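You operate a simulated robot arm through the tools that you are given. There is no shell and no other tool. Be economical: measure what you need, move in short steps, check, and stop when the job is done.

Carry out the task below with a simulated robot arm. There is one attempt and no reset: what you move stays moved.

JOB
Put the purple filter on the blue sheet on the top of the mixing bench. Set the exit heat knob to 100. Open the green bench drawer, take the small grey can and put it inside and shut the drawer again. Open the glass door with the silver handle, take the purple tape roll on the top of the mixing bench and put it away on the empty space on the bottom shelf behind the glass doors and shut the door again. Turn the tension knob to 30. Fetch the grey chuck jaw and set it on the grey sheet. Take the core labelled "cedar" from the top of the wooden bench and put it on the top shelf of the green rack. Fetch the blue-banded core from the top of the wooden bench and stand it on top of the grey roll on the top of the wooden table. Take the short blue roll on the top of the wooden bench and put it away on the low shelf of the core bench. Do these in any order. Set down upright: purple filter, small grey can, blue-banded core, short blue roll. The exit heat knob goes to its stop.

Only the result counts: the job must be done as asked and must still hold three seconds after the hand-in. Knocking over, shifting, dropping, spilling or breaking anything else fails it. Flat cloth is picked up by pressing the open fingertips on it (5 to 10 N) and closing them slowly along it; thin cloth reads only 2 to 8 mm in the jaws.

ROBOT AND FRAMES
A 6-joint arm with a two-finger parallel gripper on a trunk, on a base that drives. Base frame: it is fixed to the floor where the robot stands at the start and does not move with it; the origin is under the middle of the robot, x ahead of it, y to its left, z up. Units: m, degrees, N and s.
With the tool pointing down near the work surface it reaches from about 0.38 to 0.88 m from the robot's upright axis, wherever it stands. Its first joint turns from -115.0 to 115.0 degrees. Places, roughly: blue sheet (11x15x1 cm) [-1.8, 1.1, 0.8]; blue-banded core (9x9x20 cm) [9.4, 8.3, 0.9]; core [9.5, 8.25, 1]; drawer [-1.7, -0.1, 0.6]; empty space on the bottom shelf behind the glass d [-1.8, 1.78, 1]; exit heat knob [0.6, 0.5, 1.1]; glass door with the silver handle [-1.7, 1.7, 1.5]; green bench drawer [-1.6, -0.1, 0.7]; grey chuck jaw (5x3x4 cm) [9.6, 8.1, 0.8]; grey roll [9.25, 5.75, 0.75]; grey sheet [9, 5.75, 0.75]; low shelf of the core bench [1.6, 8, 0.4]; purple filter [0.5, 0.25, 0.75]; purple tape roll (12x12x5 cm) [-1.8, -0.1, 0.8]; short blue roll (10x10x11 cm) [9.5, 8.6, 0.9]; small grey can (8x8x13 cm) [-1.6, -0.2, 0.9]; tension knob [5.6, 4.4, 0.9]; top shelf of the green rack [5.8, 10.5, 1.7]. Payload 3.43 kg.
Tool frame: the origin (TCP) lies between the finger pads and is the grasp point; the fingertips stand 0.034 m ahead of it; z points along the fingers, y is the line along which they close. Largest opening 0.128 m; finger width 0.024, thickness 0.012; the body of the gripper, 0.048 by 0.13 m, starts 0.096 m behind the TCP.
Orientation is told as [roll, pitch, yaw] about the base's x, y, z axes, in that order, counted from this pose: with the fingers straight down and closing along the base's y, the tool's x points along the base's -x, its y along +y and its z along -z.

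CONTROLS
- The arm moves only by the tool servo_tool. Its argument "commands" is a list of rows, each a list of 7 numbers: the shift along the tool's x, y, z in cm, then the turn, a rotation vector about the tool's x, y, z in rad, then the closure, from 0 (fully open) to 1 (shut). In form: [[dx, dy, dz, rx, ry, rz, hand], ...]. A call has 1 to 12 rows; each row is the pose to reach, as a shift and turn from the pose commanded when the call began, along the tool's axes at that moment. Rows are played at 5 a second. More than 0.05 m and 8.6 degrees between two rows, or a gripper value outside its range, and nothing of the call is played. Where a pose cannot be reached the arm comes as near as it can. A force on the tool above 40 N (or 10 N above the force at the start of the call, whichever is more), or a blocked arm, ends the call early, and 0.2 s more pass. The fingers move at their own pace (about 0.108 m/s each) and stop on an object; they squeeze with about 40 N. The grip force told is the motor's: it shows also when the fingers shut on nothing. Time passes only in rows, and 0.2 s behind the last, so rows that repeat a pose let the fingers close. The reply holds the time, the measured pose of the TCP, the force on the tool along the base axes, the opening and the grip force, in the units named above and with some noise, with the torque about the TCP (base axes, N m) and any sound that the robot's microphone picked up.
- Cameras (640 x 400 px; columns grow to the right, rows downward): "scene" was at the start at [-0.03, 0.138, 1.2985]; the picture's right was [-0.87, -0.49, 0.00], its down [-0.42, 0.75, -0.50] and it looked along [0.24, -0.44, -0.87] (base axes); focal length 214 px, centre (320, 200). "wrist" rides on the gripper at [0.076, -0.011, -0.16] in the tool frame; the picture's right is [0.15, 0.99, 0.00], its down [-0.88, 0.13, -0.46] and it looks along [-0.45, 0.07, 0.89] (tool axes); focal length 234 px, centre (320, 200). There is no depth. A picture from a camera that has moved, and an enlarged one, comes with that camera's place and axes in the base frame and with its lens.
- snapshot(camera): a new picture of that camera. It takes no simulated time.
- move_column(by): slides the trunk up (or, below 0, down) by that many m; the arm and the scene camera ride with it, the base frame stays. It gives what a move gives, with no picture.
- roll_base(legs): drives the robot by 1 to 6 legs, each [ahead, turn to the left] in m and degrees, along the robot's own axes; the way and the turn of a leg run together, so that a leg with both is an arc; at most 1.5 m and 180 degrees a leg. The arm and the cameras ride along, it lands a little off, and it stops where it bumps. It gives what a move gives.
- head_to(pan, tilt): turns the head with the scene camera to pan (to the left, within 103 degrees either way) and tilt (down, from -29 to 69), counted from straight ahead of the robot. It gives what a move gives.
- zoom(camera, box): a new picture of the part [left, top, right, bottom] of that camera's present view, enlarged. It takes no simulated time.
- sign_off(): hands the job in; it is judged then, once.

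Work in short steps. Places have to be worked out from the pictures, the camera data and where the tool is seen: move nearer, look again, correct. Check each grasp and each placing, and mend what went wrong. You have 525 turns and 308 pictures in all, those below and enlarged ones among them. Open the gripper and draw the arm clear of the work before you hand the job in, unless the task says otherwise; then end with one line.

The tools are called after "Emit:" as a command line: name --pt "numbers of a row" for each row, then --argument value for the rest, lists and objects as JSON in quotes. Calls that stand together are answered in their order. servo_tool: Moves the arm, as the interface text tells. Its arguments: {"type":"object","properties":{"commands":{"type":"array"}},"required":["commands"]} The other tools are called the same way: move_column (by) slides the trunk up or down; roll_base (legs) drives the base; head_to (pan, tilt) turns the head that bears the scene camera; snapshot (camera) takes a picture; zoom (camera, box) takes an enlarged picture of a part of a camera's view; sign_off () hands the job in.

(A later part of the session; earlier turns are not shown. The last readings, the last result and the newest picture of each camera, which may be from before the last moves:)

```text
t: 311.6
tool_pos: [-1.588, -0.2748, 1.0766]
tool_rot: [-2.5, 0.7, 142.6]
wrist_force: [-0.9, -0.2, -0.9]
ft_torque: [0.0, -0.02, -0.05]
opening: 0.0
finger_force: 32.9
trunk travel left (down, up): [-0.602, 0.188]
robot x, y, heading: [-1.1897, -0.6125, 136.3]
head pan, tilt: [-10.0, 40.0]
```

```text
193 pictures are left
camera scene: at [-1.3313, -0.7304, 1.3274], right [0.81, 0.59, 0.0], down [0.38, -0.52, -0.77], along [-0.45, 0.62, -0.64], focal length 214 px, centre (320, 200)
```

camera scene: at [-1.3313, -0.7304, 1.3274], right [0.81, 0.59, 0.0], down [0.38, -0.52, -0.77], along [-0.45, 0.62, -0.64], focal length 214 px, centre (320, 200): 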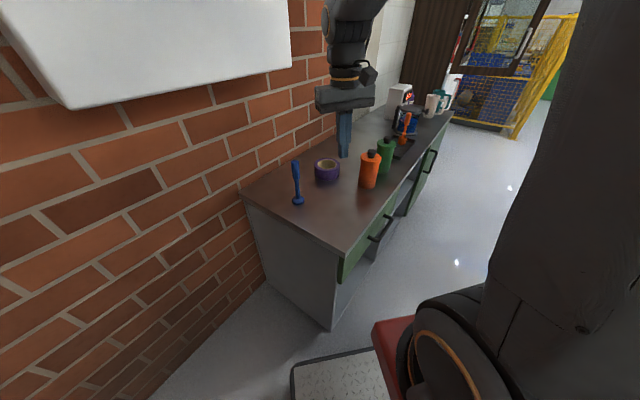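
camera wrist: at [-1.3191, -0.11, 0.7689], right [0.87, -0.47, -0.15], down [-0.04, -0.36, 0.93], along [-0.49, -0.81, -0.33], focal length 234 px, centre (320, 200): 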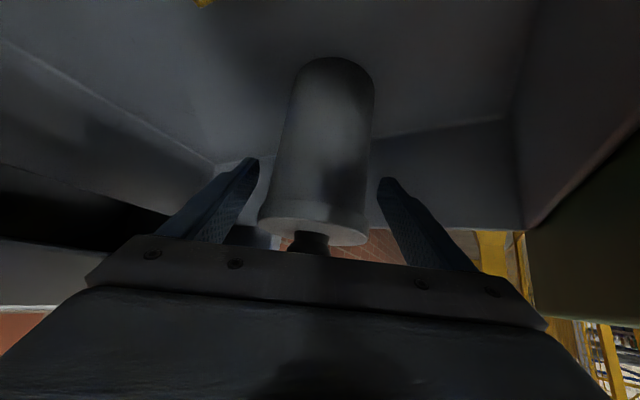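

Well placed. Zoom on the tape for its centre.

Emit:
zoom --camera "scene" --box '[270, 120, 430, 240]'

```text
3.33 times, centred on (350, 180) of scene
camera zoom: at [-1.3313, -0.7304, 1.3274], right [0.81, 0.59, 0.0], down [0.38, -0.52, -0.77], along [-0.45, 0.62, -0.64], focal length 715 px, centre (220, 267)
```

zoom: 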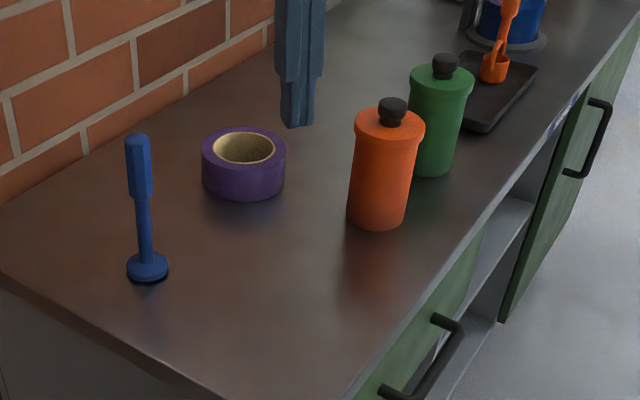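

Tape centre ≈(-1.777, -0.065). Level the hand, then tilt 45° to a pre-grasp in front of the tape along the diagonal.

Emit:
servo_tool --pt "0 0 0 -0.045 0 0.1 0.5" --pt "0 0 0 -0.045 0 0.1 0"

Emit:
servo_tool --pt "0 0 0 0 -0.13 0 0" --pt "-2 0 0 0 -0.26 0 0" --pt "-5 -0.5 0 0 -0.39 0 0" --pt "-8 -1 1 0 -0.52 0 0" --pt "-11 -2 3 0 -0.65 0 0" --pt "-14 -2.5 6 0 -0.785 0 0" --pt "-16.5 -2.5 9 0 -0.785 0 0" --pt "-16.5 -2.5 12.2 0 -0.785 0 0"

Emit:
snapshot --camera "wrist"

Emit:
snapshot --camera "scene"

```text
t: 312.2
tool_pos: [-1.5877, -0.2754, 1.0769]
tool_rot: [0.0, 0.6, 137.0]
wrist_force: [0.3, -0.6, 0.5]
ft_torque: [0.01, 0.03, 0.01]
opening: 0.1209
finger_force: 0.1
trunk travel left (down, up): [-0.602, 0.188]
robot x, y, heading: [-1.1906, -0.6166, 136.1]
head pan, tilt: [-10.0, 40.0]
```

```text
t: 314.0
tool_pos: [-1.6917, -0.1459, 0.9528]
tool_rot: [-0.1, -44.5, 137.1]
wrist_force: [0.4, 0.2, 0.3]
ft_torque: [0.01, 0.01, 0.03]
opening: 0.1279
finger_force: 0.1
trunk travel left (down, up): [-0.602, 0.188]
robot x, y, heading: [-1.1866, -0.6168, 136.1]
head pan, tilt: [-10.0, 40.0]
```

```text
191 pictures are left
camera wrist: at [-1.563, -0.2501, 1.0143], right [-0.6, -0.79, -0.1], down [-0.31, 0.11, 0.94], along [-0.74, 0.6, -0.32], focal length 234 px, centre (320, 200)
```

wrist: 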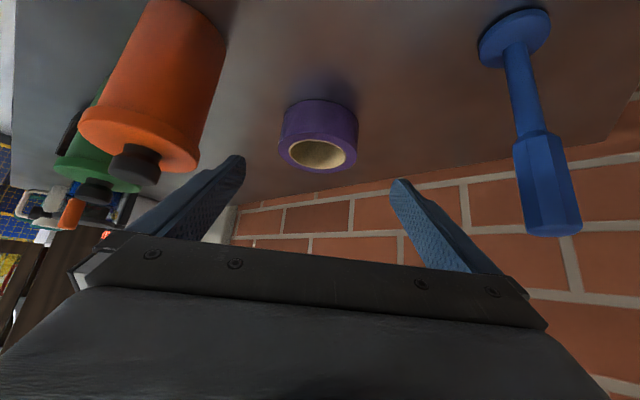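

```text
190 pictures are left
camera scene: at [-1.331, -0.7307, 1.3274], right [0.81, 0.59, 0.0], down [0.38, -0.52, -0.77], along [-0.45, 0.62, -0.64], focal length 214 px, centre (320, 200)
```

scene: 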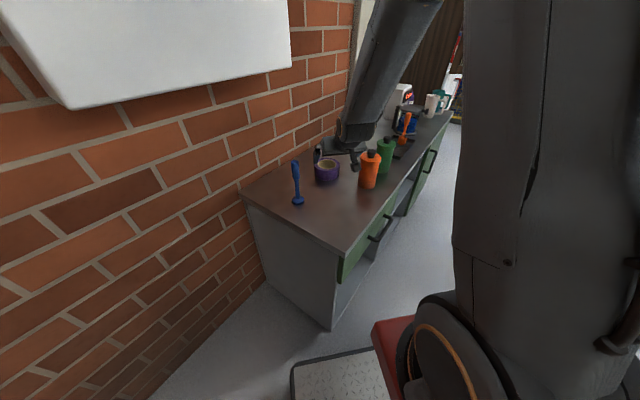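

Tape is exactly centred. Advance 12.5 cm along the fingers, check.

Emit:
servo_tool --pt "-0.1 0 4 0 0 0 0" --pt "-0.2 -0.1 8 0 0 0 0" --pt "-0.3 -0.1 11 0 0 0 0" --pt "-0.3 -0.1 12.5 0 0 0 0"

Emit:
snapshot --camera "wrist"

```text
t: 315.0
tool_pos: [-1.755, -0.0827, 0.8669]
tool_rot: [0.0, -44.4, 137.0]
wrist_force: [-0.3, 0.7, 0.5]
ft_torque: [0.01, 0.0, 0.02]
opening: 0.128
finger_force: 0.1
trunk travel left (down, up): [-0.602, 0.188]
robot x, y, heading: [-1.1913, -0.6161, 136.1]
head pan, tilt: [-10.0, 40.0]
```

```text
189 pictures are left
camera wrist: at [-1.6262, -0.1873, 0.9286], right [-0.6, -0.79, -0.1], down [-0.32, 0.12, 0.94], along [-0.74, 0.6, -0.32], focal length 234 px, centre (320, 200)
```

wrist: 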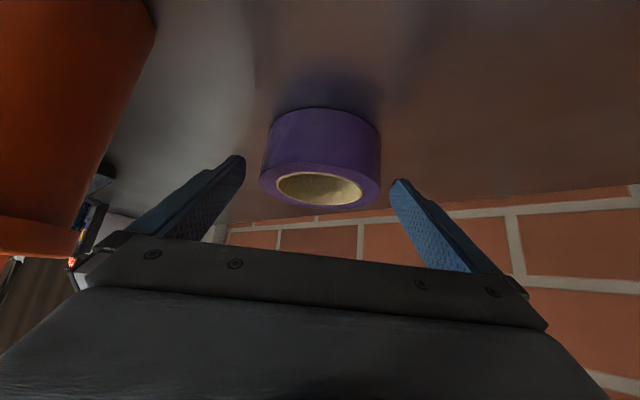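

Good clearance both sides. Advance the rest and close.

Emit:
servo_tool --pt "0 0 1.5 0 0 0 0" --pt "0 0 3.3 0 0 0 0" --pt "0 0 3.3 0 0 0 0.5" --pt "0 0 3.3 0 0 0 1" --pt "0 0 3.3 0 0 0 1"

Emit:
snapshot --camera "wrist"

```text
t: 316.2
tool_pos: [-1.7716, -0.0675, 0.8419]
tool_rot: [0.0, -44.4, 137.0]
wrist_force: [-0.1, -0.5, 0.1]
ft_torque: [-0.04, 0.01, -0.03]
opening: 0.1082
finger_force: 39.9
trunk travel left (down, up): [-0.602, 0.188]
robot x, y, heading: [-1.1908, -0.6145, 135.9]
head pan, tilt: [-10.0, 40.0]
```

```text
188 pictures are left
camera wrist: at [-1.6438, -0.1711, 0.9042], right [-0.6, -0.79, -0.1], down [-0.32, 0.12, 0.94], along [-0.74, 0.6, -0.32], focal length 234 px, centre (320, 200)
```

wrist: 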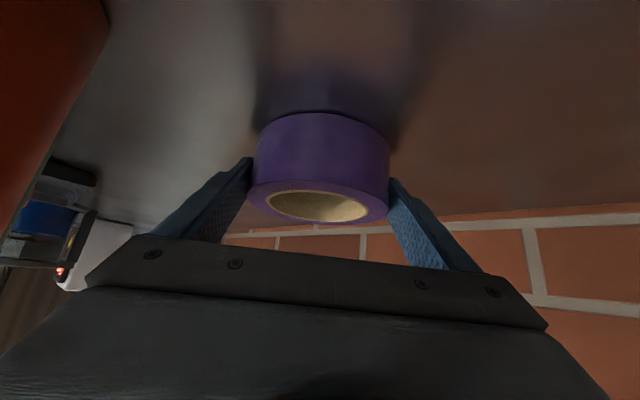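

Tape held (10.8 cm). Lift and retract.

Emit:
servo_tool --pt "-0.7 0 -0.7 0 0 0 1" --pt "-2.1 0 -2.1 0 0 0 1" --pt "-4.2 0 -4.3 0 0 0 1" --pt "-6.6 0 -6.8 0 0 0 1" --pt "-9 0 -9.3 0 0 0 1" --pt "-10 0 -12 0 0 0 1" --pt "-10 0 -16 0 0 0 1" --pt "-10 0 -20 0 0 0 1" --pt "-8.5 0 -24 0 0 0 1" --pt "-7 0 -28 0 0 0 1"

Emit:
snapshot --camera "scene"

```text
t: 318.4
tool_pos: [-1.6655, -0.1672, 1.0897]
tool_rot: [-0.1, -44.4, 137.0]
wrist_force: [-0.2, -0.5, -2.6]
ft_torque: [-0.03, 0.01, 0.0]
opening: 0.1078
finger_force: 39.7
trunk travel left (down, up): [-0.602, 0.188]
robot x, y, heading: [-1.1902, -0.6156, 136.1]
head pan, tilt: [-10.0, 40.0]
```

```text
187 pictures are left
camera scene: at [-1.3319, -0.7298, 1.3273], right [0.81, 0.59, 0.0], down [0.38, -0.52, -0.77], along [-0.45, 0.62, -0.64], focal length 214 px, centre (320, 200)
```

scene: 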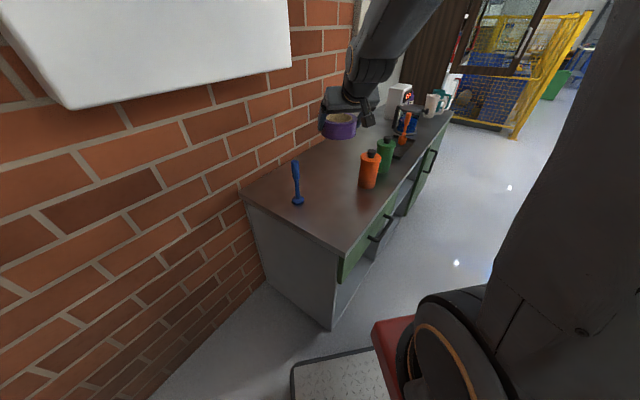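

Drive back, then up the aisle to in front of the open cabinet.

Emit:
roll_base --legs '[[-0.45, 0], [0, -53.3], [1.45, 0], [1.45, 0], [0, 97]]'

Emit:
head_to --pan -5 --tilt 20

Emit:
snapshot --camera "scene"

```text
t: 341.1
tool_pos: [-1.2286, 1.9622, 1.0901]
tool_rot: [0.0, -44.4, -178.9]
wrist_force: [0.3, 0.1, -3.6]
ft_torque: [0.02, -0.07, 0.02]
opening: 0.1034
finger_force: 39.7
trunk travel left (down, up): [-0.602, 0.188]
robot x, y, heading: [-0.5719, 1.9742, -179.8]
head pan, tilt: [-10.0, 40.0]
```

```text
t: 341.9
tool_pos: [-1.2281, 1.961, 1.0909]
tool_rot: [-0.1, -44.5, -178.9]
wrist_force: [0.1, -0.5, -1.6]
ft_torque: [-0.03, -0.06, 0.02]
opening: 0.1032
finger_force: 39.8
trunk travel left (down, up): [-0.602, 0.188]
robot x, y, heading: [-0.5737, 1.9708, -179.5]
head pan, tilt: [-5.0, 20.0]
```

```text
186 pictures are left
camera scene: at [-0.6052, 1.7841, 1.3587], right [0.08, 1.0, 0.0], down [0.34, -0.03, -0.94], along [-0.94, 0.08, -0.34], focal length 214 px, centre (320, 200)
```

scene: 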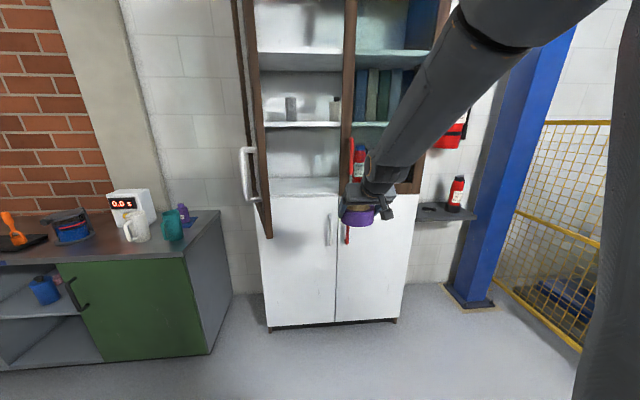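

Grip reading fell to 10.3 cm, tape may be slipping a little; zoom to check it and the shelf.

Emit:
zoom --camera "scene" --box '[230, 80, 430, 270]'

Emit:
snapshot --camera "wrist"

```text
2.11 times, centred on (330, 175) of scene
camera zoom: at [-0.6052, 1.7841, 1.3587], right [0.08, 1.0, 0.0], down [0.34, -0.03, -0.94], along [-0.94, 0.08, -0.34], focal length 452 px, centre (299, 253)
```

zoom: 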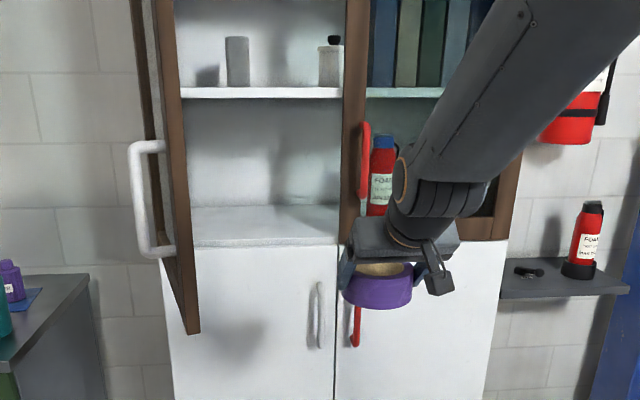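

```text
184 pictures are left
camera wrist: at [-1.0622, 1.9768, 1.1526], right [0.12, -0.99, -0.1], down [-0.31, -0.14, 0.94], along [-0.94, -0.08, -0.32], focal length 234 px, centre (320, 200)
```

wrist: 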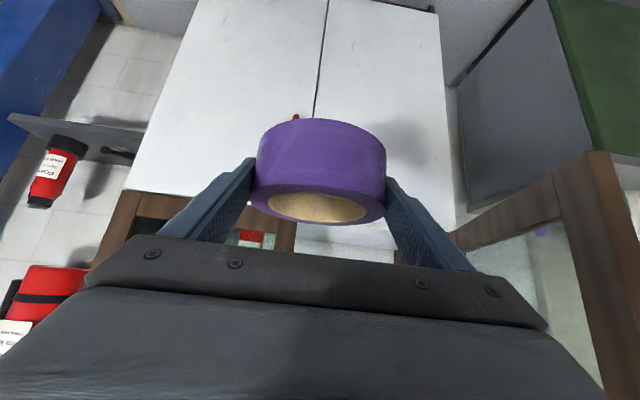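

Tape slid slightly but is held level. Raise 3 cm and shift to y=1.86, then roll forward 0.34 m.

Emit:
servo_tool --pt "-1.2 3.5 -1.2 0 0 0 1" --pt "-2.1 7 -2.2 0 0 0 1" --pt "-2.1 10.5 -2.2 0 0 0 1"

Emit:
roll_base --legs '[[0.34, 0]]'

Emit:
snapshot --camera "scene"

Emit:
snapshot --camera "wrist"

```text
t: 342.7
tool_pos: [-1.2248, 1.8575, 1.1205]
tool_rot: [0.0, -44.4, -179.1]
wrist_force: [0.3, -0.8, -3.6]
ft_torque: [-0.01, -0.04, 0.02]
opening: 0.1033
finger_force: 39.8
trunk travel left (down, up): [-0.602, 0.188]
robot x, y, heading: [-0.5728, 1.9679, -179.8]
head pan, tilt: [-5.0, 20.0]
```

```text
t: 345.0
tool_pos: [-1.5679, 1.8598, 1.1202]
tool_rot: [-0.1, -44.4, -179.3]
wrist_force: [0.2, 0.4, -2.7]
ft_torque: [0.02, -0.05, -0.03]
opening: 0.1032
finger_force: 39.9
trunk travel left (down, up): [-0.602, 0.188]
robot x, y, heading: [-0.9147, 1.9671, 180.0]
head pan, tilt: [-5.0, 20.0]
```

```text
183 pictures are left
camera scene: at [-0.9476, 1.7836, 1.3588], right [0.09, 1.0, 0.0], down [0.34, -0.03, -0.94], along [-0.94, 0.08, -0.34], focal length 214 px, centre (320, 200)
```

scene: 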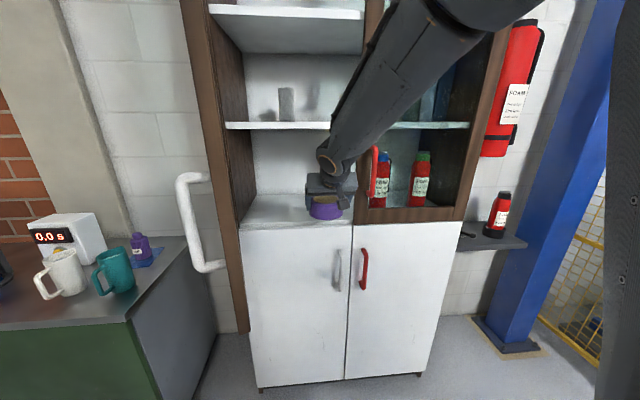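

```text
182 pictures are left
camera wrist: at [-1.4028, 1.8736, 1.1828], right [0.12, -0.99, -0.1], down [-0.31, -0.14, 0.94], along [-0.94, -0.08, -0.32], focal length 234 px, centre (320, 200)
```

wrist: 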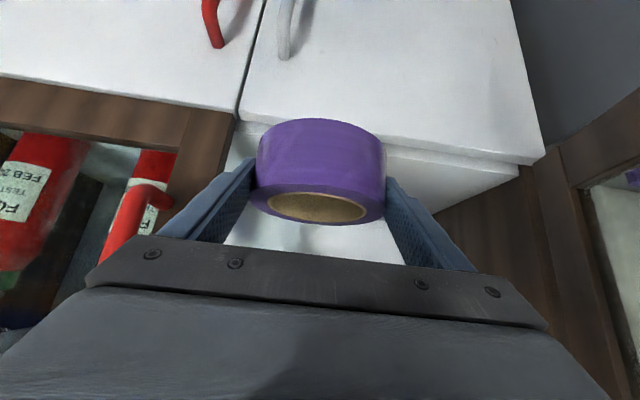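

Move into the bay to (-1.80, 1.78) at z=1.12.

Emit:
servo_tool --pt "-2 2 2 0 0 0 1" --pt "-4.5 4 4.4 0 0 0 1" --pt "-7 6 6.9 0 0 0 1" --pt "-9.5 7.5 9.3 0 0 0 1" --pt "-12 8 11.8 0 0 0 1" --pt "-14.5 8 14.2 0 0 0 1" --pt "-16.6 8 16.2 0 0 0 1"

Emit:
snapshot --camera "scene"

Emit:
snapshot --camera "wrist"

```text
t: 346.6
tool_pos: [-1.7993, 1.7764, 1.1239]
tool_rot: [0.0, -44.4, -179.2]
wrist_force: [-0.5, 0.5, -1.9]
ft_torque: [0.0, -0.06, 0.0]
opening: 0.1032
finger_force: 39.9
trunk travel left (down, up): [-0.602, 0.188]
robot x, y, heading: [-0.9175, 1.9676, 180.1]
head pan, tilt: [-5.0, 20.0]
```

```text
181 pictures are left
camera scene: at [-0.9474, 1.7836, 1.3587], right [0.09, 1.0, 0.0], down [0.34, -0.03, -0.94], along [-0.94, 0.08, -0.34], focal length 214 px, centre (320, 200)
```

scene: 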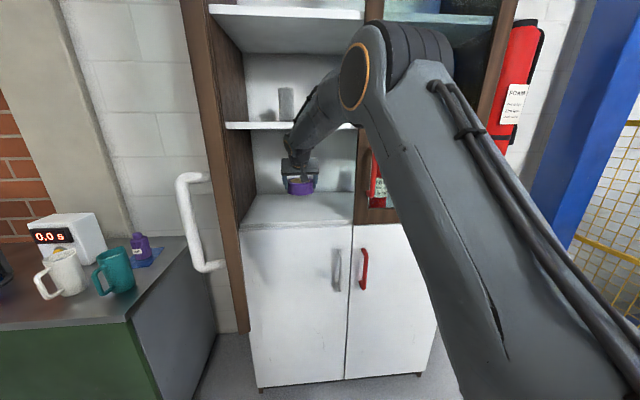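

```text
180 pictures are left
camera wrist: at [-1.6341, 1.791, 1.1851], right [0.12, -0.99, -0.1], down [-0.31, -0.13, 0.94], along [-0.94, -0.08, -0.32], focal length 234 px, centre (320, 200)
```

wrist: 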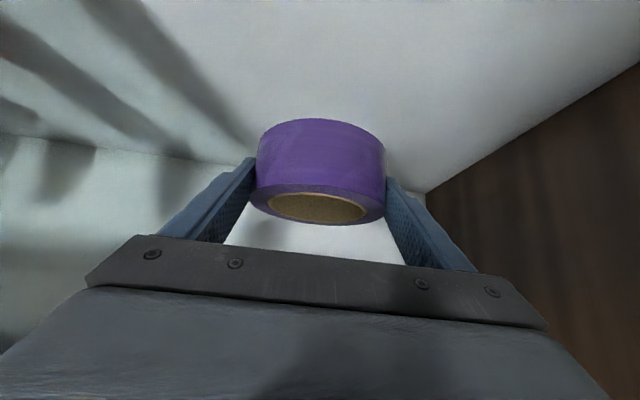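

Lower with the trunk: 5 cm, then smaller steps to contact.

Emit:
move_column --by -0.06

Emit:
move_column --by -0.01

Emit:
move_column --by -0.007

Emit:
move_column --by -0.006

```text
t: 347.6
tool_pos: [-1.7988, 1.7752, 1.0613]
tool_rot: [-0.1, -44.4, -179.1]
wrist_force: [-0.6, -0.4, -2.5]
ft_torque: [0.01, -0.08, 0.0]
opening: 0.103
finger_force: 40.2
trunk travel left (down, up): [-0.542, 0.248]
robot x, y, heading: [-0.9125, 1.9682, 180.1]
head pan, tilt: [-5.0, 20.0]
```

```text
t: 348.1
tool_pos: [-1.7984, 1.776, 1.0516]
tool_rot: [-0.1, -44.4, -179.3]
wrist_force: [0.7, 0.7, -3.1]
ft_torque: [0.04, -0.03, 0.03]
opening: 0.1033
finger_force: 40.3
trunk travel left (down, up): [-0.532, 0.258]
robot x, y, heading: [-0.9164, 1.972, 180.0]
head pan, tilt: [-5.0, 20.0]
```

```text
t: 348.7
tool_pos: [-1.7979, 1.776, 1.0444]
tool_rot: [0.0, -44.4, -179.1]
wrist_force: [-0.1, 0.0, -2.7]
ft_torque: [-0.01, -0.05, -0.02]
opening: 0.1032
finger_force: 39.5
trunk travel left (down, up): [-0.525, 0.265]
robot x, y, heading: [-0.9146, 1.9748, 179.8]
head pan, tilt: [-5.0, 20.0]
```

```text
t: 349.3
tool_pos: [-1.7989, 1.7769, 1.0438]
tool_rot: [0.1, -44.7, -179.2]
wrist_force: [-3.1, 0.6, 18.5]
ft_torque: [0.07, -0.47, 0.11]
opening: 0.103
finger_force: 39.9
trunk travel left (down, up): [-0.519, 0.271]
robot x, y, heading: [-0.9136, 1.9688, 180.0]
head pan, tilt: [-5.0, 20.0]
```

Contact. Open and retreat back-up along the fingers, then look.

Emit:
servo_tool --pt "0 0 0 0 0 0 0.7" --pt "0 0 0 0 0 0 0.3" --pt "0 0 0 0 0 0 0" --pt "0 0 0 0 0 0 0" --pt "0 0 -2 0 0 0 0" --pt "0 0 -5 0 0 0 0" --pt "-1 0 -9 0 0 0 0"

Emit:
snapshot --camera "wrist"

```text
t: 350.9
tool_pos: [-1.7427, 1.7745, 1.108]
tool_rot: [-0.1, -44.3, -179.1]
wrist_force: [0.3, 0.4, -1.0]
ft_torque: [-0.03, 0.07, -0.03]
opening: 0.1281
finger_force: 0.0
trunk travel left (down, up): [-0.519, 0.271]
robot x, y, heading: [-0.9142, 1.9712, 180.1]
head pan, tilt: [-5.0, 20.0]
```

```text
179 pictures are left
camera wrist: at [-1.5771, 1.7891, 1.1706], right [0.12, -0.99, -0.1], down [-0.31, -0.14, 0.94], along [-0.94, -0.08, -0.32], focal length 234 px, centre (320, 200)
```

wrist: 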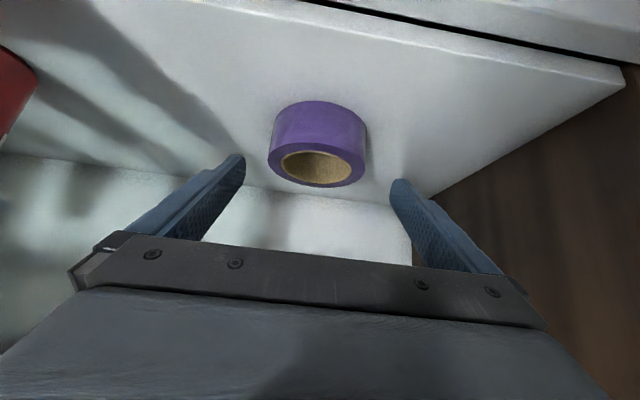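

Tape rests on the shelf. Withdraw the hand and back off.

Emit:
servo_tool --pt "2 0 -4 0 0 0 0" --pt "5 0 -7.5 0 0 0 0" --pt "8 -2 -11 0 0 0 0.5" --pt "11 -5 -15 0 0 0 1" --pt "14.3 -8.5 -19.7 0 0 0 1"

Emit:
roll_base --legs '[[-0.4, 0]]'

Emit:
head_to --pan 5 --tilt 15

Emit:
snapshot --camera "scene"

```text
refused: row 3 steps farther than a row can; nothing moved
```

```text
t: 353.4
tool_pos: [-1.3424, 1.7756, 1.1081]
tool_rot: [0.0, -44.3, -179.2]
wrist_force: [0.2, 0.9, 0.6]
ft_torque: [0.0, -0.02, -0.01]
opening: 0.1283
finger_force: 0.1
trunk travel left (down, up): [-0.519, 0.271]
robot x, y, heading: [-0.5184, 1.9716, 179.8]
head pan, tilt: [-5.0, 20.0]
```

```text
t: 354.1
tool_pos: [-1.344, 1.7765, 1.1084]
tool_rot: [-0.1, -44.4, -179.2]
wrist_force: [0.0, -0.1, -0.8]
ft_torque: [-0.01, 0.04, 0.02]
opening: 0.1278
finger_force: 0.0
trunk travel left (down, up): [-0.519, 0.271]
robot x, y, heading: [-0.5173, 1.9715, 179.8]
head pan, tilt: [5.0, 15.0]
```

```text
178 pictures are left
camera scene: at [-0.5726, 1.767, 1.2839], right [-0.09, 1.0, 0.0], down [0.26, 0.02, -0.97], along [-0.96, -0.08, -0.26], focal length 214 px, centre (320, 200)
```

scene: 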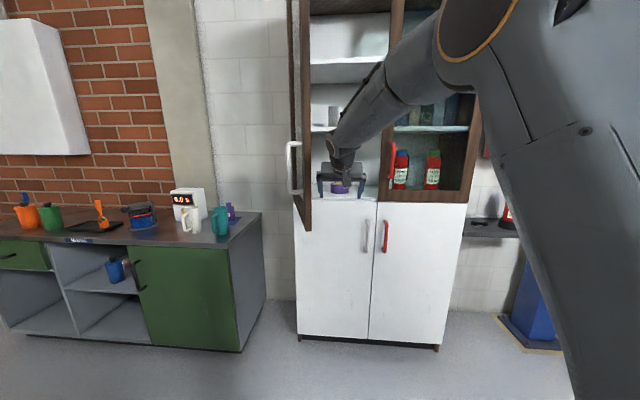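

Tape is in. Now prepare to close the door: bring the hand to tool-down, out past the door edge.

Emit:
servo_tool --pt "2.6 0 -3.4 0 0.097 0 1" --pt "5.2 0 -6.8 0 0.194 0 1" --pt "7.8 0 -10.2 0 0.291 0 1" --pt "10.4 0 -13.7 0 0.388 0 1" --pt "13 0 -17.1 0 0.485 0 1" --pt "15.6 0 -20.5 0 0.582 0 1" --pt "18.2 0 -24 0 0.679 0 1" --pt "20.8 0 -27.4 0 0.775 0 1"

```text
t: 355.9
tool_pos: [-1.0036, 1.7798, 1.1576]
tool_rot: [0.0, 0.0, -179.2]
wrist_force: [0.3, 0.1, 0.0]
ft_torque: [-0.01, -0.06, 0.0]
opening: 0.0
finger_force: 32.9
trunk travel left (down, up): [-0.519, 0.271]
robot x, y, heading: [-0.5172, 1.9671, 180.1]
head pan, tilt: [5.0, 15.0]
```

Swing the hand left to y≈1.47, outside the door's sweep.

Emit:
servo_tool --pt "1 4.4 0 0 0 0 1" --pt "2 8.8 0 0 0 0 1" --pt "3 13.2 0 0 0 0 1" --pt "4 17.6 0 0 0 0 1" --pt "5 22 0 0 0 0 1" --pt "6 26.4 0 0 0 0 1" --pt "7 30.8 0 0 0 0 1"

Emit:
snapshot --camera "scene"

```text
t: 357.5
tool_pos: [-0.9302, 1.4734, 1.1624]
tool_rot: [0.0, 0.1, -179.4]
wrist_force: [-0.5, 0.5, -0.2]
ft_torque: [-0.08, 0.01, -0.01]
opening: 0.0
finger_force: 32.9
trunk travel left (down, up): [-0.519, 0.271]
robot x, y, heading: [-0.5141, 1.9668, 179.9]
head pan, tilt: [5.0, 15.0]
```

```text
177 pictures are left
camera scene: at [-0.5726, 1.7674, 1.284], right [-0.09, 1.0, 0.0], down [0.26, 0.02, -0.97], along [-0.96, -0.08, -0.26], focal length 214 px, centre (320, 200)
```

scene: 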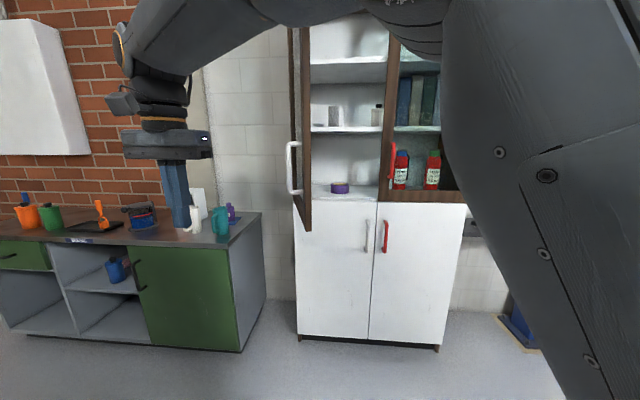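

Drive forward 0.37 m, so the hand is beside the door's outer face.

Emit:
roll_base --legs '[[0.37, 0]]'

Emit:
snapshot --camera "wrist"

Emit:
snapshot --camera "scene"

```text
t: 359.8
tool_pos: [-1.2955, 1.4748, 1.1608]
tool_rot: [0.0, 0.1, -179.5]
wrist_force: [0.6, -0.2, -0.3]
ft_torque: [-0.02, -0.04, 0.0]
opening: 0.0001
finger_force: 33.4
trunk travel left (down, up): [-0.519, 0.271]
robot x, y, heading: [-0.8843, 1.9675, 179.9]
head pan, tilt: [5.0, 15.0]
```

```text
176 pictures are left
camera wrist: at [-1.2212, 1.4881, 1.322], right [0.16, -0.99, 0.0], down [-0.88, -0.14, 0.46], along [-0.45, -0.07, -0.89], focal length 234 px, centre (320, 200)
```

wrist: 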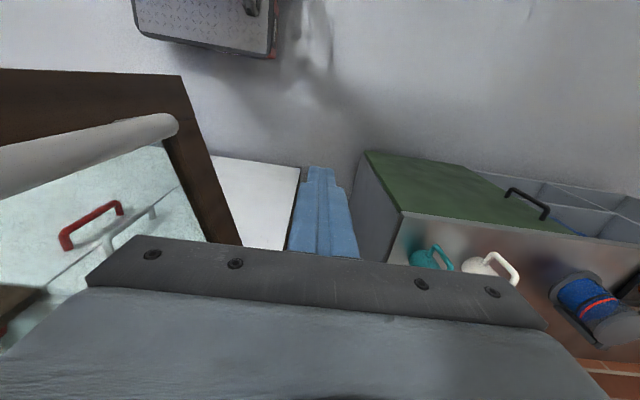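

```text
175 pictures are left
camera scene: at [-0.9385, 1.768, 1.2839], right [-0.08, 1.0, 0.0], down [0.26, 0.02, -0.97], along [-0.96, -0.08, -0.26], focal length 214 px, centre (320, 200)
```

scene: 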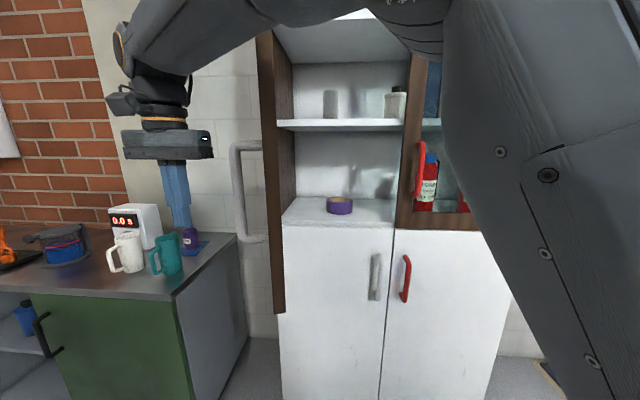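

Push the door along its closing arc with the closed hand, first to ~40°.

Emit:
servo_tool --pt "2.2 -3.7 0 0 0 0 1" --pt "4.35 -7.5 0 0 0 0 1" --pt "4.35 -12 0 0 0 0 1" --pt "4.35 -16 0 0 0 0 1" --pt "2.9 -20 0 0 0 0 1" --pt "1.2 -24 0 0 0 0 1" --pt "-0.45 -28.2 0 0 0 0 1" --pt "-2.9 -31.3 0 0 0 0 1" --pt "-5.4 -34.4 0 0 0 0 1" --pt "-7.9 -37.4 0 0 0 0 1"

Emit:
snapshot --camera "wrist"

Emit:
snapshot --camera "scene"

```text
t: 362.0
tool_pos: [-1.3807, 1.8512, 1.1629]
tool_rot: [0.1, 0.0, -179.3]
wrist_force: [-0.2, -0.2, 0.6]
ft_torque: [0.05, 0.06, 0.03]
opening: 0.0
finger_force: 33.5
trunk travel left (down, up): [-0.519, 0.271]
robot x, y, heading: [-0.8831, 1.9766, 179.7]
head pan, tilt: [5.0, 15.0]
```

```text
174 pictures are left
camera wrist: at [-1.3054, 1.8638, 1.3233], right [0.16, -0.99, 0.0], down [-0.88, -0.14, 0.46], along [-0.45, -0.07, -0.89], focal length 234 px, centre (320, 200)
```

wrist: 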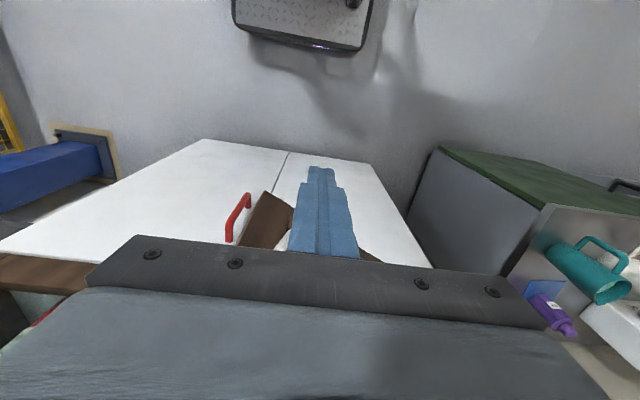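

```text
173 pictures are left
camera scene: at [-0.9381, 1.7679, 1.2839], right [-0.08, 1.0, 0.0], down [0.26, 0.02, -0.97], along [-0.96, -0.08, -0.26], focal length 214 px, centre (320, 200)
```

scene: 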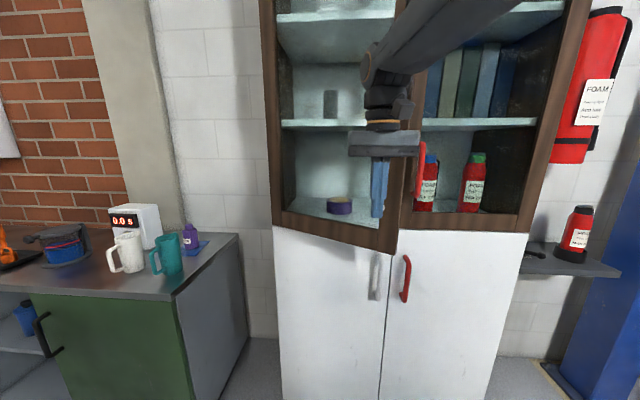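

Door is at ~20°. Push on toward closed on the handle line y≈1.915.

Emit:
servo_tool --pt "-4 -2 0 0 0 0 1" --pt "-8 -4 0 0 0 0 1" --pt "-12 -6 0 0 0 0 1" --pt "-15 -6.4 0 0 0 0 1" --pt "-18 -6.4 0 0 0 0 1" --pt "-20 -6.4 0 0 0 0 1" --pt "-22 -6.4 0 0 0 0 1" --pt "-23 -6.4 0 0 0 0 1" --pt "-24 -6.4 0 0 0 0 1"

Emit:
snapshot --camera "scene"

```text
t: 363.4
tool_pos: [-1.5682, 1.9118, 1.1623]
tool_rot: [-0.1, 0.5, -179.4]
wrist_force: [13.7, 0.9, -0.1]
ft_torque: [-0.08, 1.45, -0.27]
opening: 0.0001
finger_force: 32.9
trunk travel left (down, up): [-0.519, 0.271]
robot x, y, heading: [-0.884, 1.9699, 179.7]
head pan, tilt: [5.0, 15.0]
stopped in row 6: the force on the tool passed its limit at 55 N (the readings are from after the stop); the commanded pose is now the measured one
```

```text
172 pictures are left
camera scene: at [-0.9375, 1.7681, 1.284], right [-0.08, 1.0, 0.0], down [0.26, 0.02, -0.97], along [-0.96, -0.08, -0.26], focal length 214 px, centre (320, 200)
```

scene: 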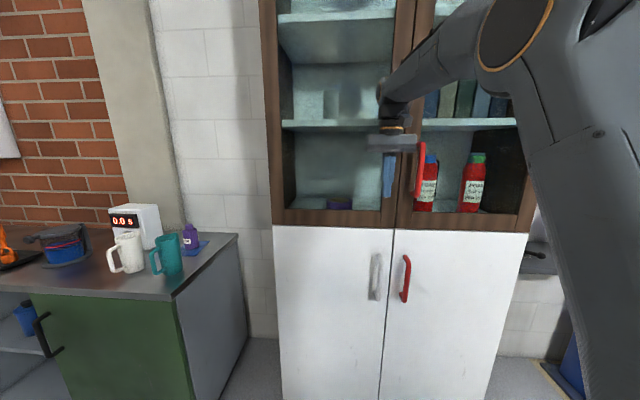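

Looks closed. Back off and inspect.

Emit:
servo_tool --pt "4 0 0 0 0 0 1" --pt "8 0 0 0 0 0 1" --pt "12 1 0 0 0 0 1" --pt "16 2 0 0 0 0 1" --pt "19 3 0 0 0 0 1"

Emit:
zoom --camera "scene" --box '[255, 60, 545, 260]'

```text
t: 364.6
tool_pos: [-1.3812, 1.8823, 1.1633]
tool_rot: [-0.1, 0.5, -179.5]
wrist_force: [-0.6, -0.3, -0.7]
ft_torque: [-0.02, -0.06, 0.01]
opening: 0.0001
finger_force: 33.4
trunk travel left (down, up): [-0.519, 0.271]
robot x, y, heading: [-0.883, 1.9681, 179.8]
head pan, tilt: [5.0, 15.0]
```

```text
2.00 times, centred on (400, 160) of scene
camera zoom: at [-0.9389, 1.7681, 1.2839], right [-0.08, 1.0, 0.0], down [0.26, 0.02, -0.97], along [-0.96, -0.08, -0.26], focal length 429 px, centre (160, 280)
```

zoom: 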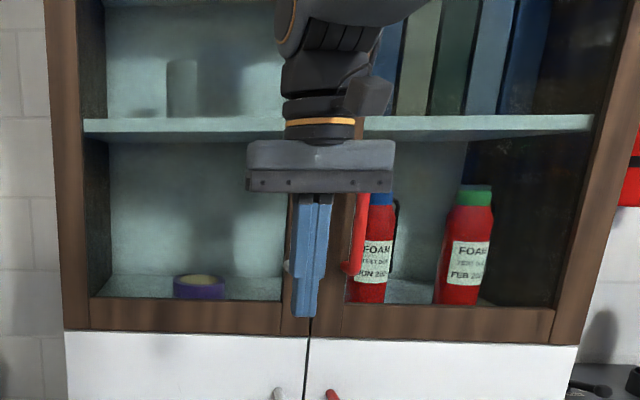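

Door shut, tape inside. Now head for the tension knob at (5.6, 4.4): back off and look along the route.

Emit:
roll_base --legs '[[-0.35, 0], [0, -90]]'

Emit:
head_to --pan -35 --tilt 10

Emit:
snapshot --camera "scene"

Emit:
head_to --pan 20 --tilt 10

Emit:
snapshot --camera "scene"

```text
t: 370.7
tool_pos: [-0.6147, 2.4687, 1.1638]
tool_rot: [-0.1, 0.5, 90.4]
wrist_force: [-0.1, -0.4, -0.7]
ft_torque: [-0.02, 0.02, 0.03]
opening: 0.0
finger_force: 32.9
trunk travel left (down, up): [-0.519, 0.271]
robot x, y, heading: [-0.5272, 1.9699, 89.7]
head pan, tilt: [5.0, 15.0]
```

```text
t: 371.8
tool_pos: [-0.6141, 2.4685, 1.1632]
tool_rot: [-0.1, 0.5, 90.4]
wrist_force: [0.2, -0.1, -0.1]
ft_torque: [-0.05, 0.01, -0.01]
opening: 0.0002
finger_force: 33.0
trunk travel left (down, up): [-0.519, 0.271]
robot x, y, heading: [-0.5271, 1.9683, 89.7]
head pan, tilt: [-35.0, 10.0]
```

```text
170 pictures are left
camera scene: at [-0.6712, 2.0081, 1.292], right [0.82, -0.58, 0.0], down [-0.1, -0.14, -0.98], along [0.57, 0.8, -0.17], focal length 214 px, centre (320, 200)
```

scene: 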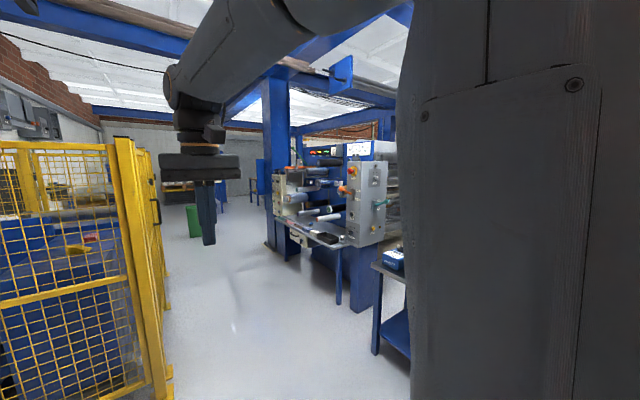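

```text
t: 373.0
tool_pos: [-0.6137, 2.4685, 1.1632]
tool_rot: [-0.2, 0.5, 90.4]
wrist_force: [-0.2, 0.3, -0.4]
ft_torque: [-0.02, 0.01, 0.02]
opening: 0.0001
finger_force: 33.5
trunk travel left (down, up): [-0.519, 0.271]
robot x, y, heading: [-0.5297, 1.9689, 89.7]
head pan, tilt: [20.0, 10.0]
```

```text
169 pictures are left
camera scene: at [-0.7561, 2.0198, 1.292], right [0.94, 0.34, 0.0], down [0.06, -0.16, -0.98], along [-0.33, 0.93, -0.17], focal length 214 px, centre (320, 200)
```

scene: 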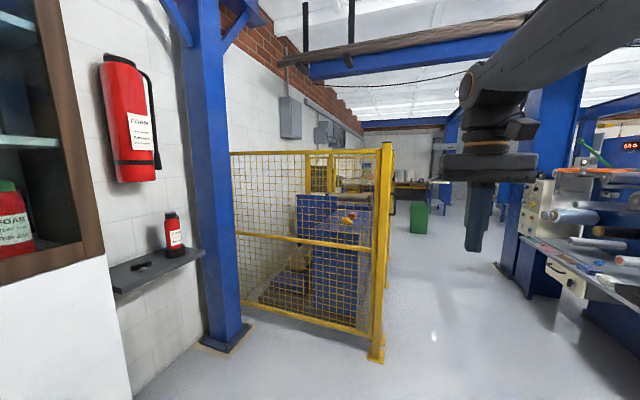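

Corridor between the cage (x≈-0.8) and the machine line (x≈0.4). Drive to about (-0.2, 3.9) and look.

Emit:
roll_base --legs '[[0, -14.7], [1.27, 0], [0, 15], [0.8, 0]]'

Emit:
head_to --pan -40 --tilt 10

Emit:
snapshot --camera "scene"

Emit:
head_to --pan 15 --tilt 10

Emit:
snapshot --camera "scene"

```text
t: 385.1
tool_pos: [-0.2628, 4.5073, 1.1638]
tool_rot: [-0.2, 0.5, 90.1]
wrist_force: [-0.3, 1.2, -0.2]
ft_torque: [-0.01, 0.01, -0.03]
opening: 0.0
finger_force: 33.3
trunk travel left (down, up): [-0.519, 0.271]
robot x, y, heading: [-0.1829, 4.0079, 89.4]
head pan, tilt: [20.0, 10.0]
```

```text
t: 386.4
tool_pos: [-0.2643, 4.5074, 1.1628]
tool_rot: [-0.1, 0.5, 90.1]
wrist_force: [-0.8, 1.1, 0.2]
ft_torque: [0.0, -0.02, 0.01]
opening: 0.0
finger_force: 32.9
trunk travel left (down, up): [-0.519, 0.271]
robot x, y, heading: [-0.181, 4.0095, 89.1]
head pan, tilt: [-40.0, 10.0]
```

```text
168 pictures are left
camera scene: at [-0.3167, 4.0426, 1.292], right [0.76, -0.65, 0.0], down [-0.11, -0.13, -0.98], along [0.64, 0.75, -0.17], focal length 214 px, centre (320, 200)
```

scene: 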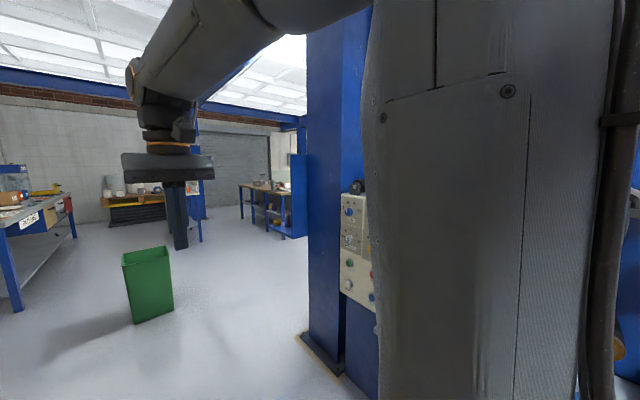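

```text
t: 387.6
tool_pos: [-0.2638, 4.5071, 1.1627]
tool_rot: [-0.1, 0.6, 90.2]
wrist_force: [0.5, -1.0, 0.3]
ft_torque: [-0.01, 0.0, -0.02]
opening: 0.0
finger_force: 32.8
trunk travel left (down, up): [-0.519, 0.271]
robot x, y, heading: [-0.1795, 4.0065, 89.2]
head pan, tilt: [15.0, 10.0]
```

```text
167 pictures are left
camera scene: at [-0.4002, 4.0622, 1.292], right [0.97, 0.25, 0.0], down [0.04, -0.17, -0.98], along [-0.24, 0.95, -0.17], focal length 214 px, centre (320, 200)
```

scene: 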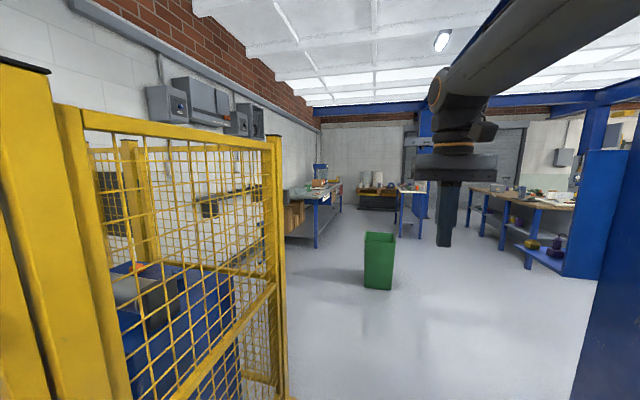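

Open area beyond y≈5.3; green bin near (-0.3, 6.2). Drive to (-0.18, 5.5), turn right and look down +x.

Emit:
roll_base --legs '[[1.45, 0], [0, -70]]'

Emit:
head_to --pan 5 --tilt 10

Emit:
snapshot --camera "scene"

Emit:
head_to --pan 60 --tilt 10

Emit:
snapshot --camera "scene"

```text
t: 398.0
tool_pos: [0.3078, 5.7161, 1.1636]
tool_rot: [-0.2, 0.5, 18.2]
wrist_force: [-0.2, -0.1, 0.0]
ft_torque: [0.03, 0.0, 0.01]
opening: 0.0002
finger_force: 33.1
trunk travel left (down, up): [-0.519, 0.271]
robot x, y, heading: [-0.1428, 5.4795, 17.4]
head pan, tilt: [15.0, 10.0]
```

```text
t: 398.7
tool_pos: [0.3054, 5.716, 1.1644]
tool_rot: [-0.2, 0.5, 18.2]
wrist_force: [0.6, 0.2, 0.2]
ft_torque: [0.03, -0.01, -0.01]
opening: 0.0001
finger_force: 32.8
trunk travel left (down, up): [-0.519, 0.271]
robot x, y, heading: [-0.1412, 5.4801, 17.4]
head pan, tilt: [5.0, 10.0]
```

```text
166 pictures are left
camera scene: at [-0.1535, 5.6905, 1.292], right [0.38, -0.92, 0.0], down [-0.16, -0.07, -0.98], along [0.91, 0.38, -0.17], focal length 214 px, centre (320, 200)
```

scene: 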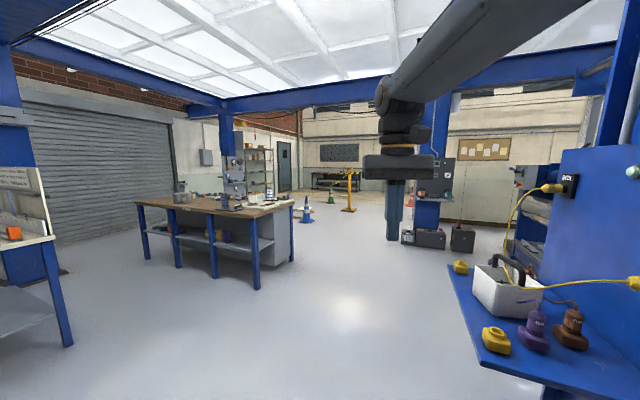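

```text
t: 399.9
tool_pos: [0.3065, 5.7152, 1.1629]
tool_rot: [-0.1, 0.6, 18.2]
wrist_force: [0.3, -0.2, 0.3]
ft_torque: [0.0, -0.02, -0.01]
opening: 0.0002
finger_force: 33.1
trunk travel left (down, up): [-0.519, 0.271]
robot x, y, heading: [-0.1401, 5.4789, 17.5]
head pan, tilt: [60.0, 10.0]
```

```text
165 pictures are left
camera scene: at [-0.2193, 5.7456, 1.292], right [0.98, -0.22, 0.0], down [-0.04, -0.17, -0.98], along [0.21, 0.96, -0.17], focal length 214 px, centre (320, 200)
```

scene: 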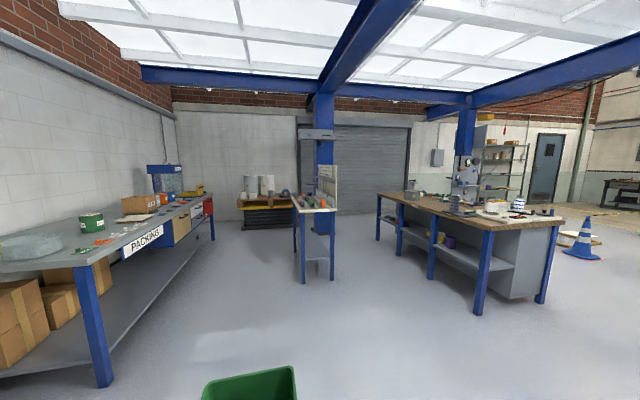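

Island bench (core bench) seen ahead-left. A blue table edge runs at y≈5.49, so I go via (0.4,6.15), then along +x.

Emit:
roll_base --legs '[[0, 33.6], [0.86, 0], [0, -51], [1.4, 0], [0.9, 0]]'

Emit:
head_to --pan -25 --tilt 8

Emit:
snapshot --camera "scene"

Emit:
head_to --pan 30 --tilt 8

Emit:
snapshot --camera "scene"

```text
t: 419.2
tool_pos: [3.1648, 6.2277, 1.1634]
tool_rot: [-0.1, 0.5, 0.9]
wrist_force: [-0.4, 0.0, -0.7]
ft_torque: [0.0, -0.02, 0.02]
opening: 0.0
finger_force: 33.2
trunk travel left (down, up): [-0.519, 0.271]
robot x, y, heading: [2.6622, 6.1334, 0.4]
head pan, tilt: [60.0, 10.0]
```

```text
t: 420.8
tool_pos: [3.1644, 6.2268, 1.1637]
tool_rot: [-0.2, 0.5, 0.9]
wrist_force: [0.9, 1.3, 0.3]
ft_torque: [0.01, -0.02, -0.01]
opening: 0.0
finger_force: 33.1
trunk travel left (down, up): [-0.519, 0.271]
robot x, y, heading: [2.6661, 6.135, -0.1]
head pan, tilt: [-25.0, 8.0]
```

```text
164 pictures are left
camera scene: at [2.7094, 6.2922, 1.2953], right [-0.42, -0.91, 0.0], down [-0.13, 0.06, -0.99], along [0.9, -0.42, -0.14], focal length 214 px, centre (320, 200)
```

scene: 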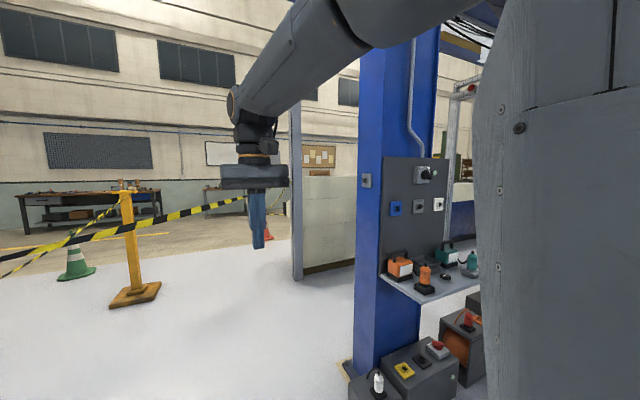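

```text
t: 422.0
tool_pos: [3.1648, 6.2259, 1.1637]
tool_rot: [-0.1, 0.4, 0.9]
wrist_force: [-0.9, -0.1, 0.0]
ft_torque: [-0.04, -0.04, 0.02]
opening: 0.0
finger_force: 33.5
trunk travel left (down, up): [-0.519, 0.271]
robot x, y, heading: [2.6622, 6.1372, 0.2]
head pan, tilt: [30.0, 8.0]
```

```text
163 pictures are left
camera scene: at [2.7054, 6.3775, 1.2953], right [0.5, -0.86, 0.0], down [-0.12, -0.07, -0.99], along [0.86, 0.5, -0.14], focal length 214 px, centre (320, 200)
```

scene: 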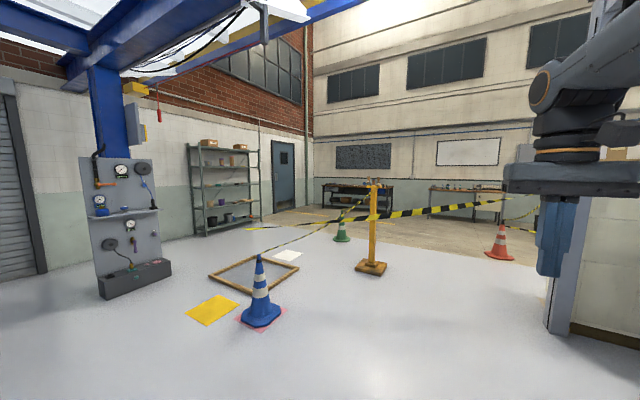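

Barrier tape and cones ahead; the knob should be past the partition on the right. Move 1 m on and look right.

Emit:
roll_base --legs '[[1.2, 0]]'

Emit:
head_to --pan -60 --tilt 12

Emit:
snapshot --camera "scene"

Emit:
head_to --pan 10 --tilt 12

Emit:
snapshot --camera "scene"

```text
t: 428.1
tool_pos: [4.3564, 6.2163, 1.1636]
tool_rot: [-0.1, 0.6, 0.3]
wrist_force: [0.4, -0.1, 0.2]
ft_torque: [0.0, -0.01, -0.01]
opening: 0.0
finger_force: 32.6
trunk travel left (down, up): [-0.519, 0.271]
robot x, y, heading: [3.8553, 6.1294, -0.7]
head pan, tilt: [30.0, 8.0]
```

```text
t: 429.7
tool_pos: [4.355, 6.2164, 1.1638]
tool_rot: [-0.1, 0.5, 0.2]
wrist_force: [-0.4, 0.0, -0.6]
ft_torque: [-0.01, 0.0, -0.01]
opening: 0.0
finger_force: 33.2
trunk travel left (down, up): [-0.519, 0.271]
robot x, y, heading: [3.8547, 6.1319, -0.5]
head pan, tilt: [-60.0, 12.0]
```

```text
162 pictures are left
camera scene: at [3.8636, 6.2467, 1.2888], right [-0.87, -0.49, 0.0], down [-0.1, 0.18, -0.98], along [0.48, -0.85, -0.21], focal length 214 px, centre (320, 200)
```

scene: 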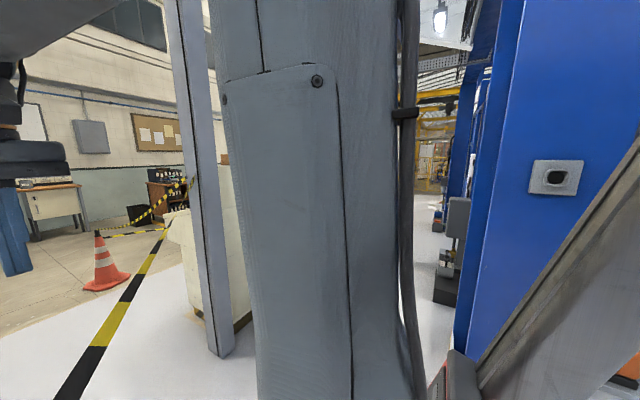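

```text
t: 431.1
tool_pos: [4.3555, 6.2164, 1.1638]
tool_rot: [-0.1, 0.5, 0.2]
wrist_force: [0.4, -0.4, -0.7]
ft_torque: [0.0, 0.02, 0.03]
opening: 0.0003
finger_force: 33.3
trunk travel left (down, up): [-0.519, 0.271]
robot x, y, heading: [3.8574, 6.1323, -0.3]
head pan, tilt: [10.0, 12.0]
```

```text
161 pictures are left
camera scene: at [3.9096, 6.3432, 1.2888], right [0.16, -0.99, 0.0], down [-0.21, -0.03, -0.98], along [0.96, 0.16, -0.21], focal length 214 px, centre (320, 200)
```

scene: 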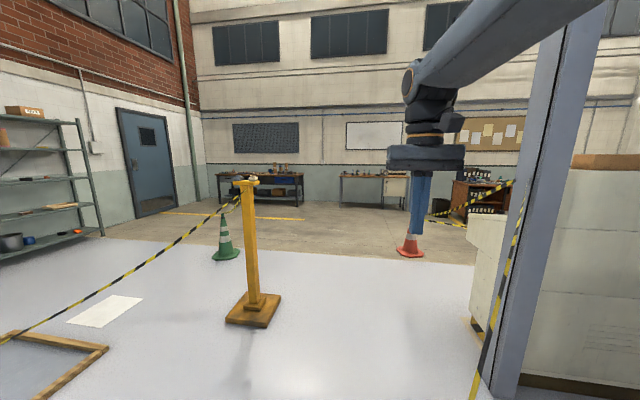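

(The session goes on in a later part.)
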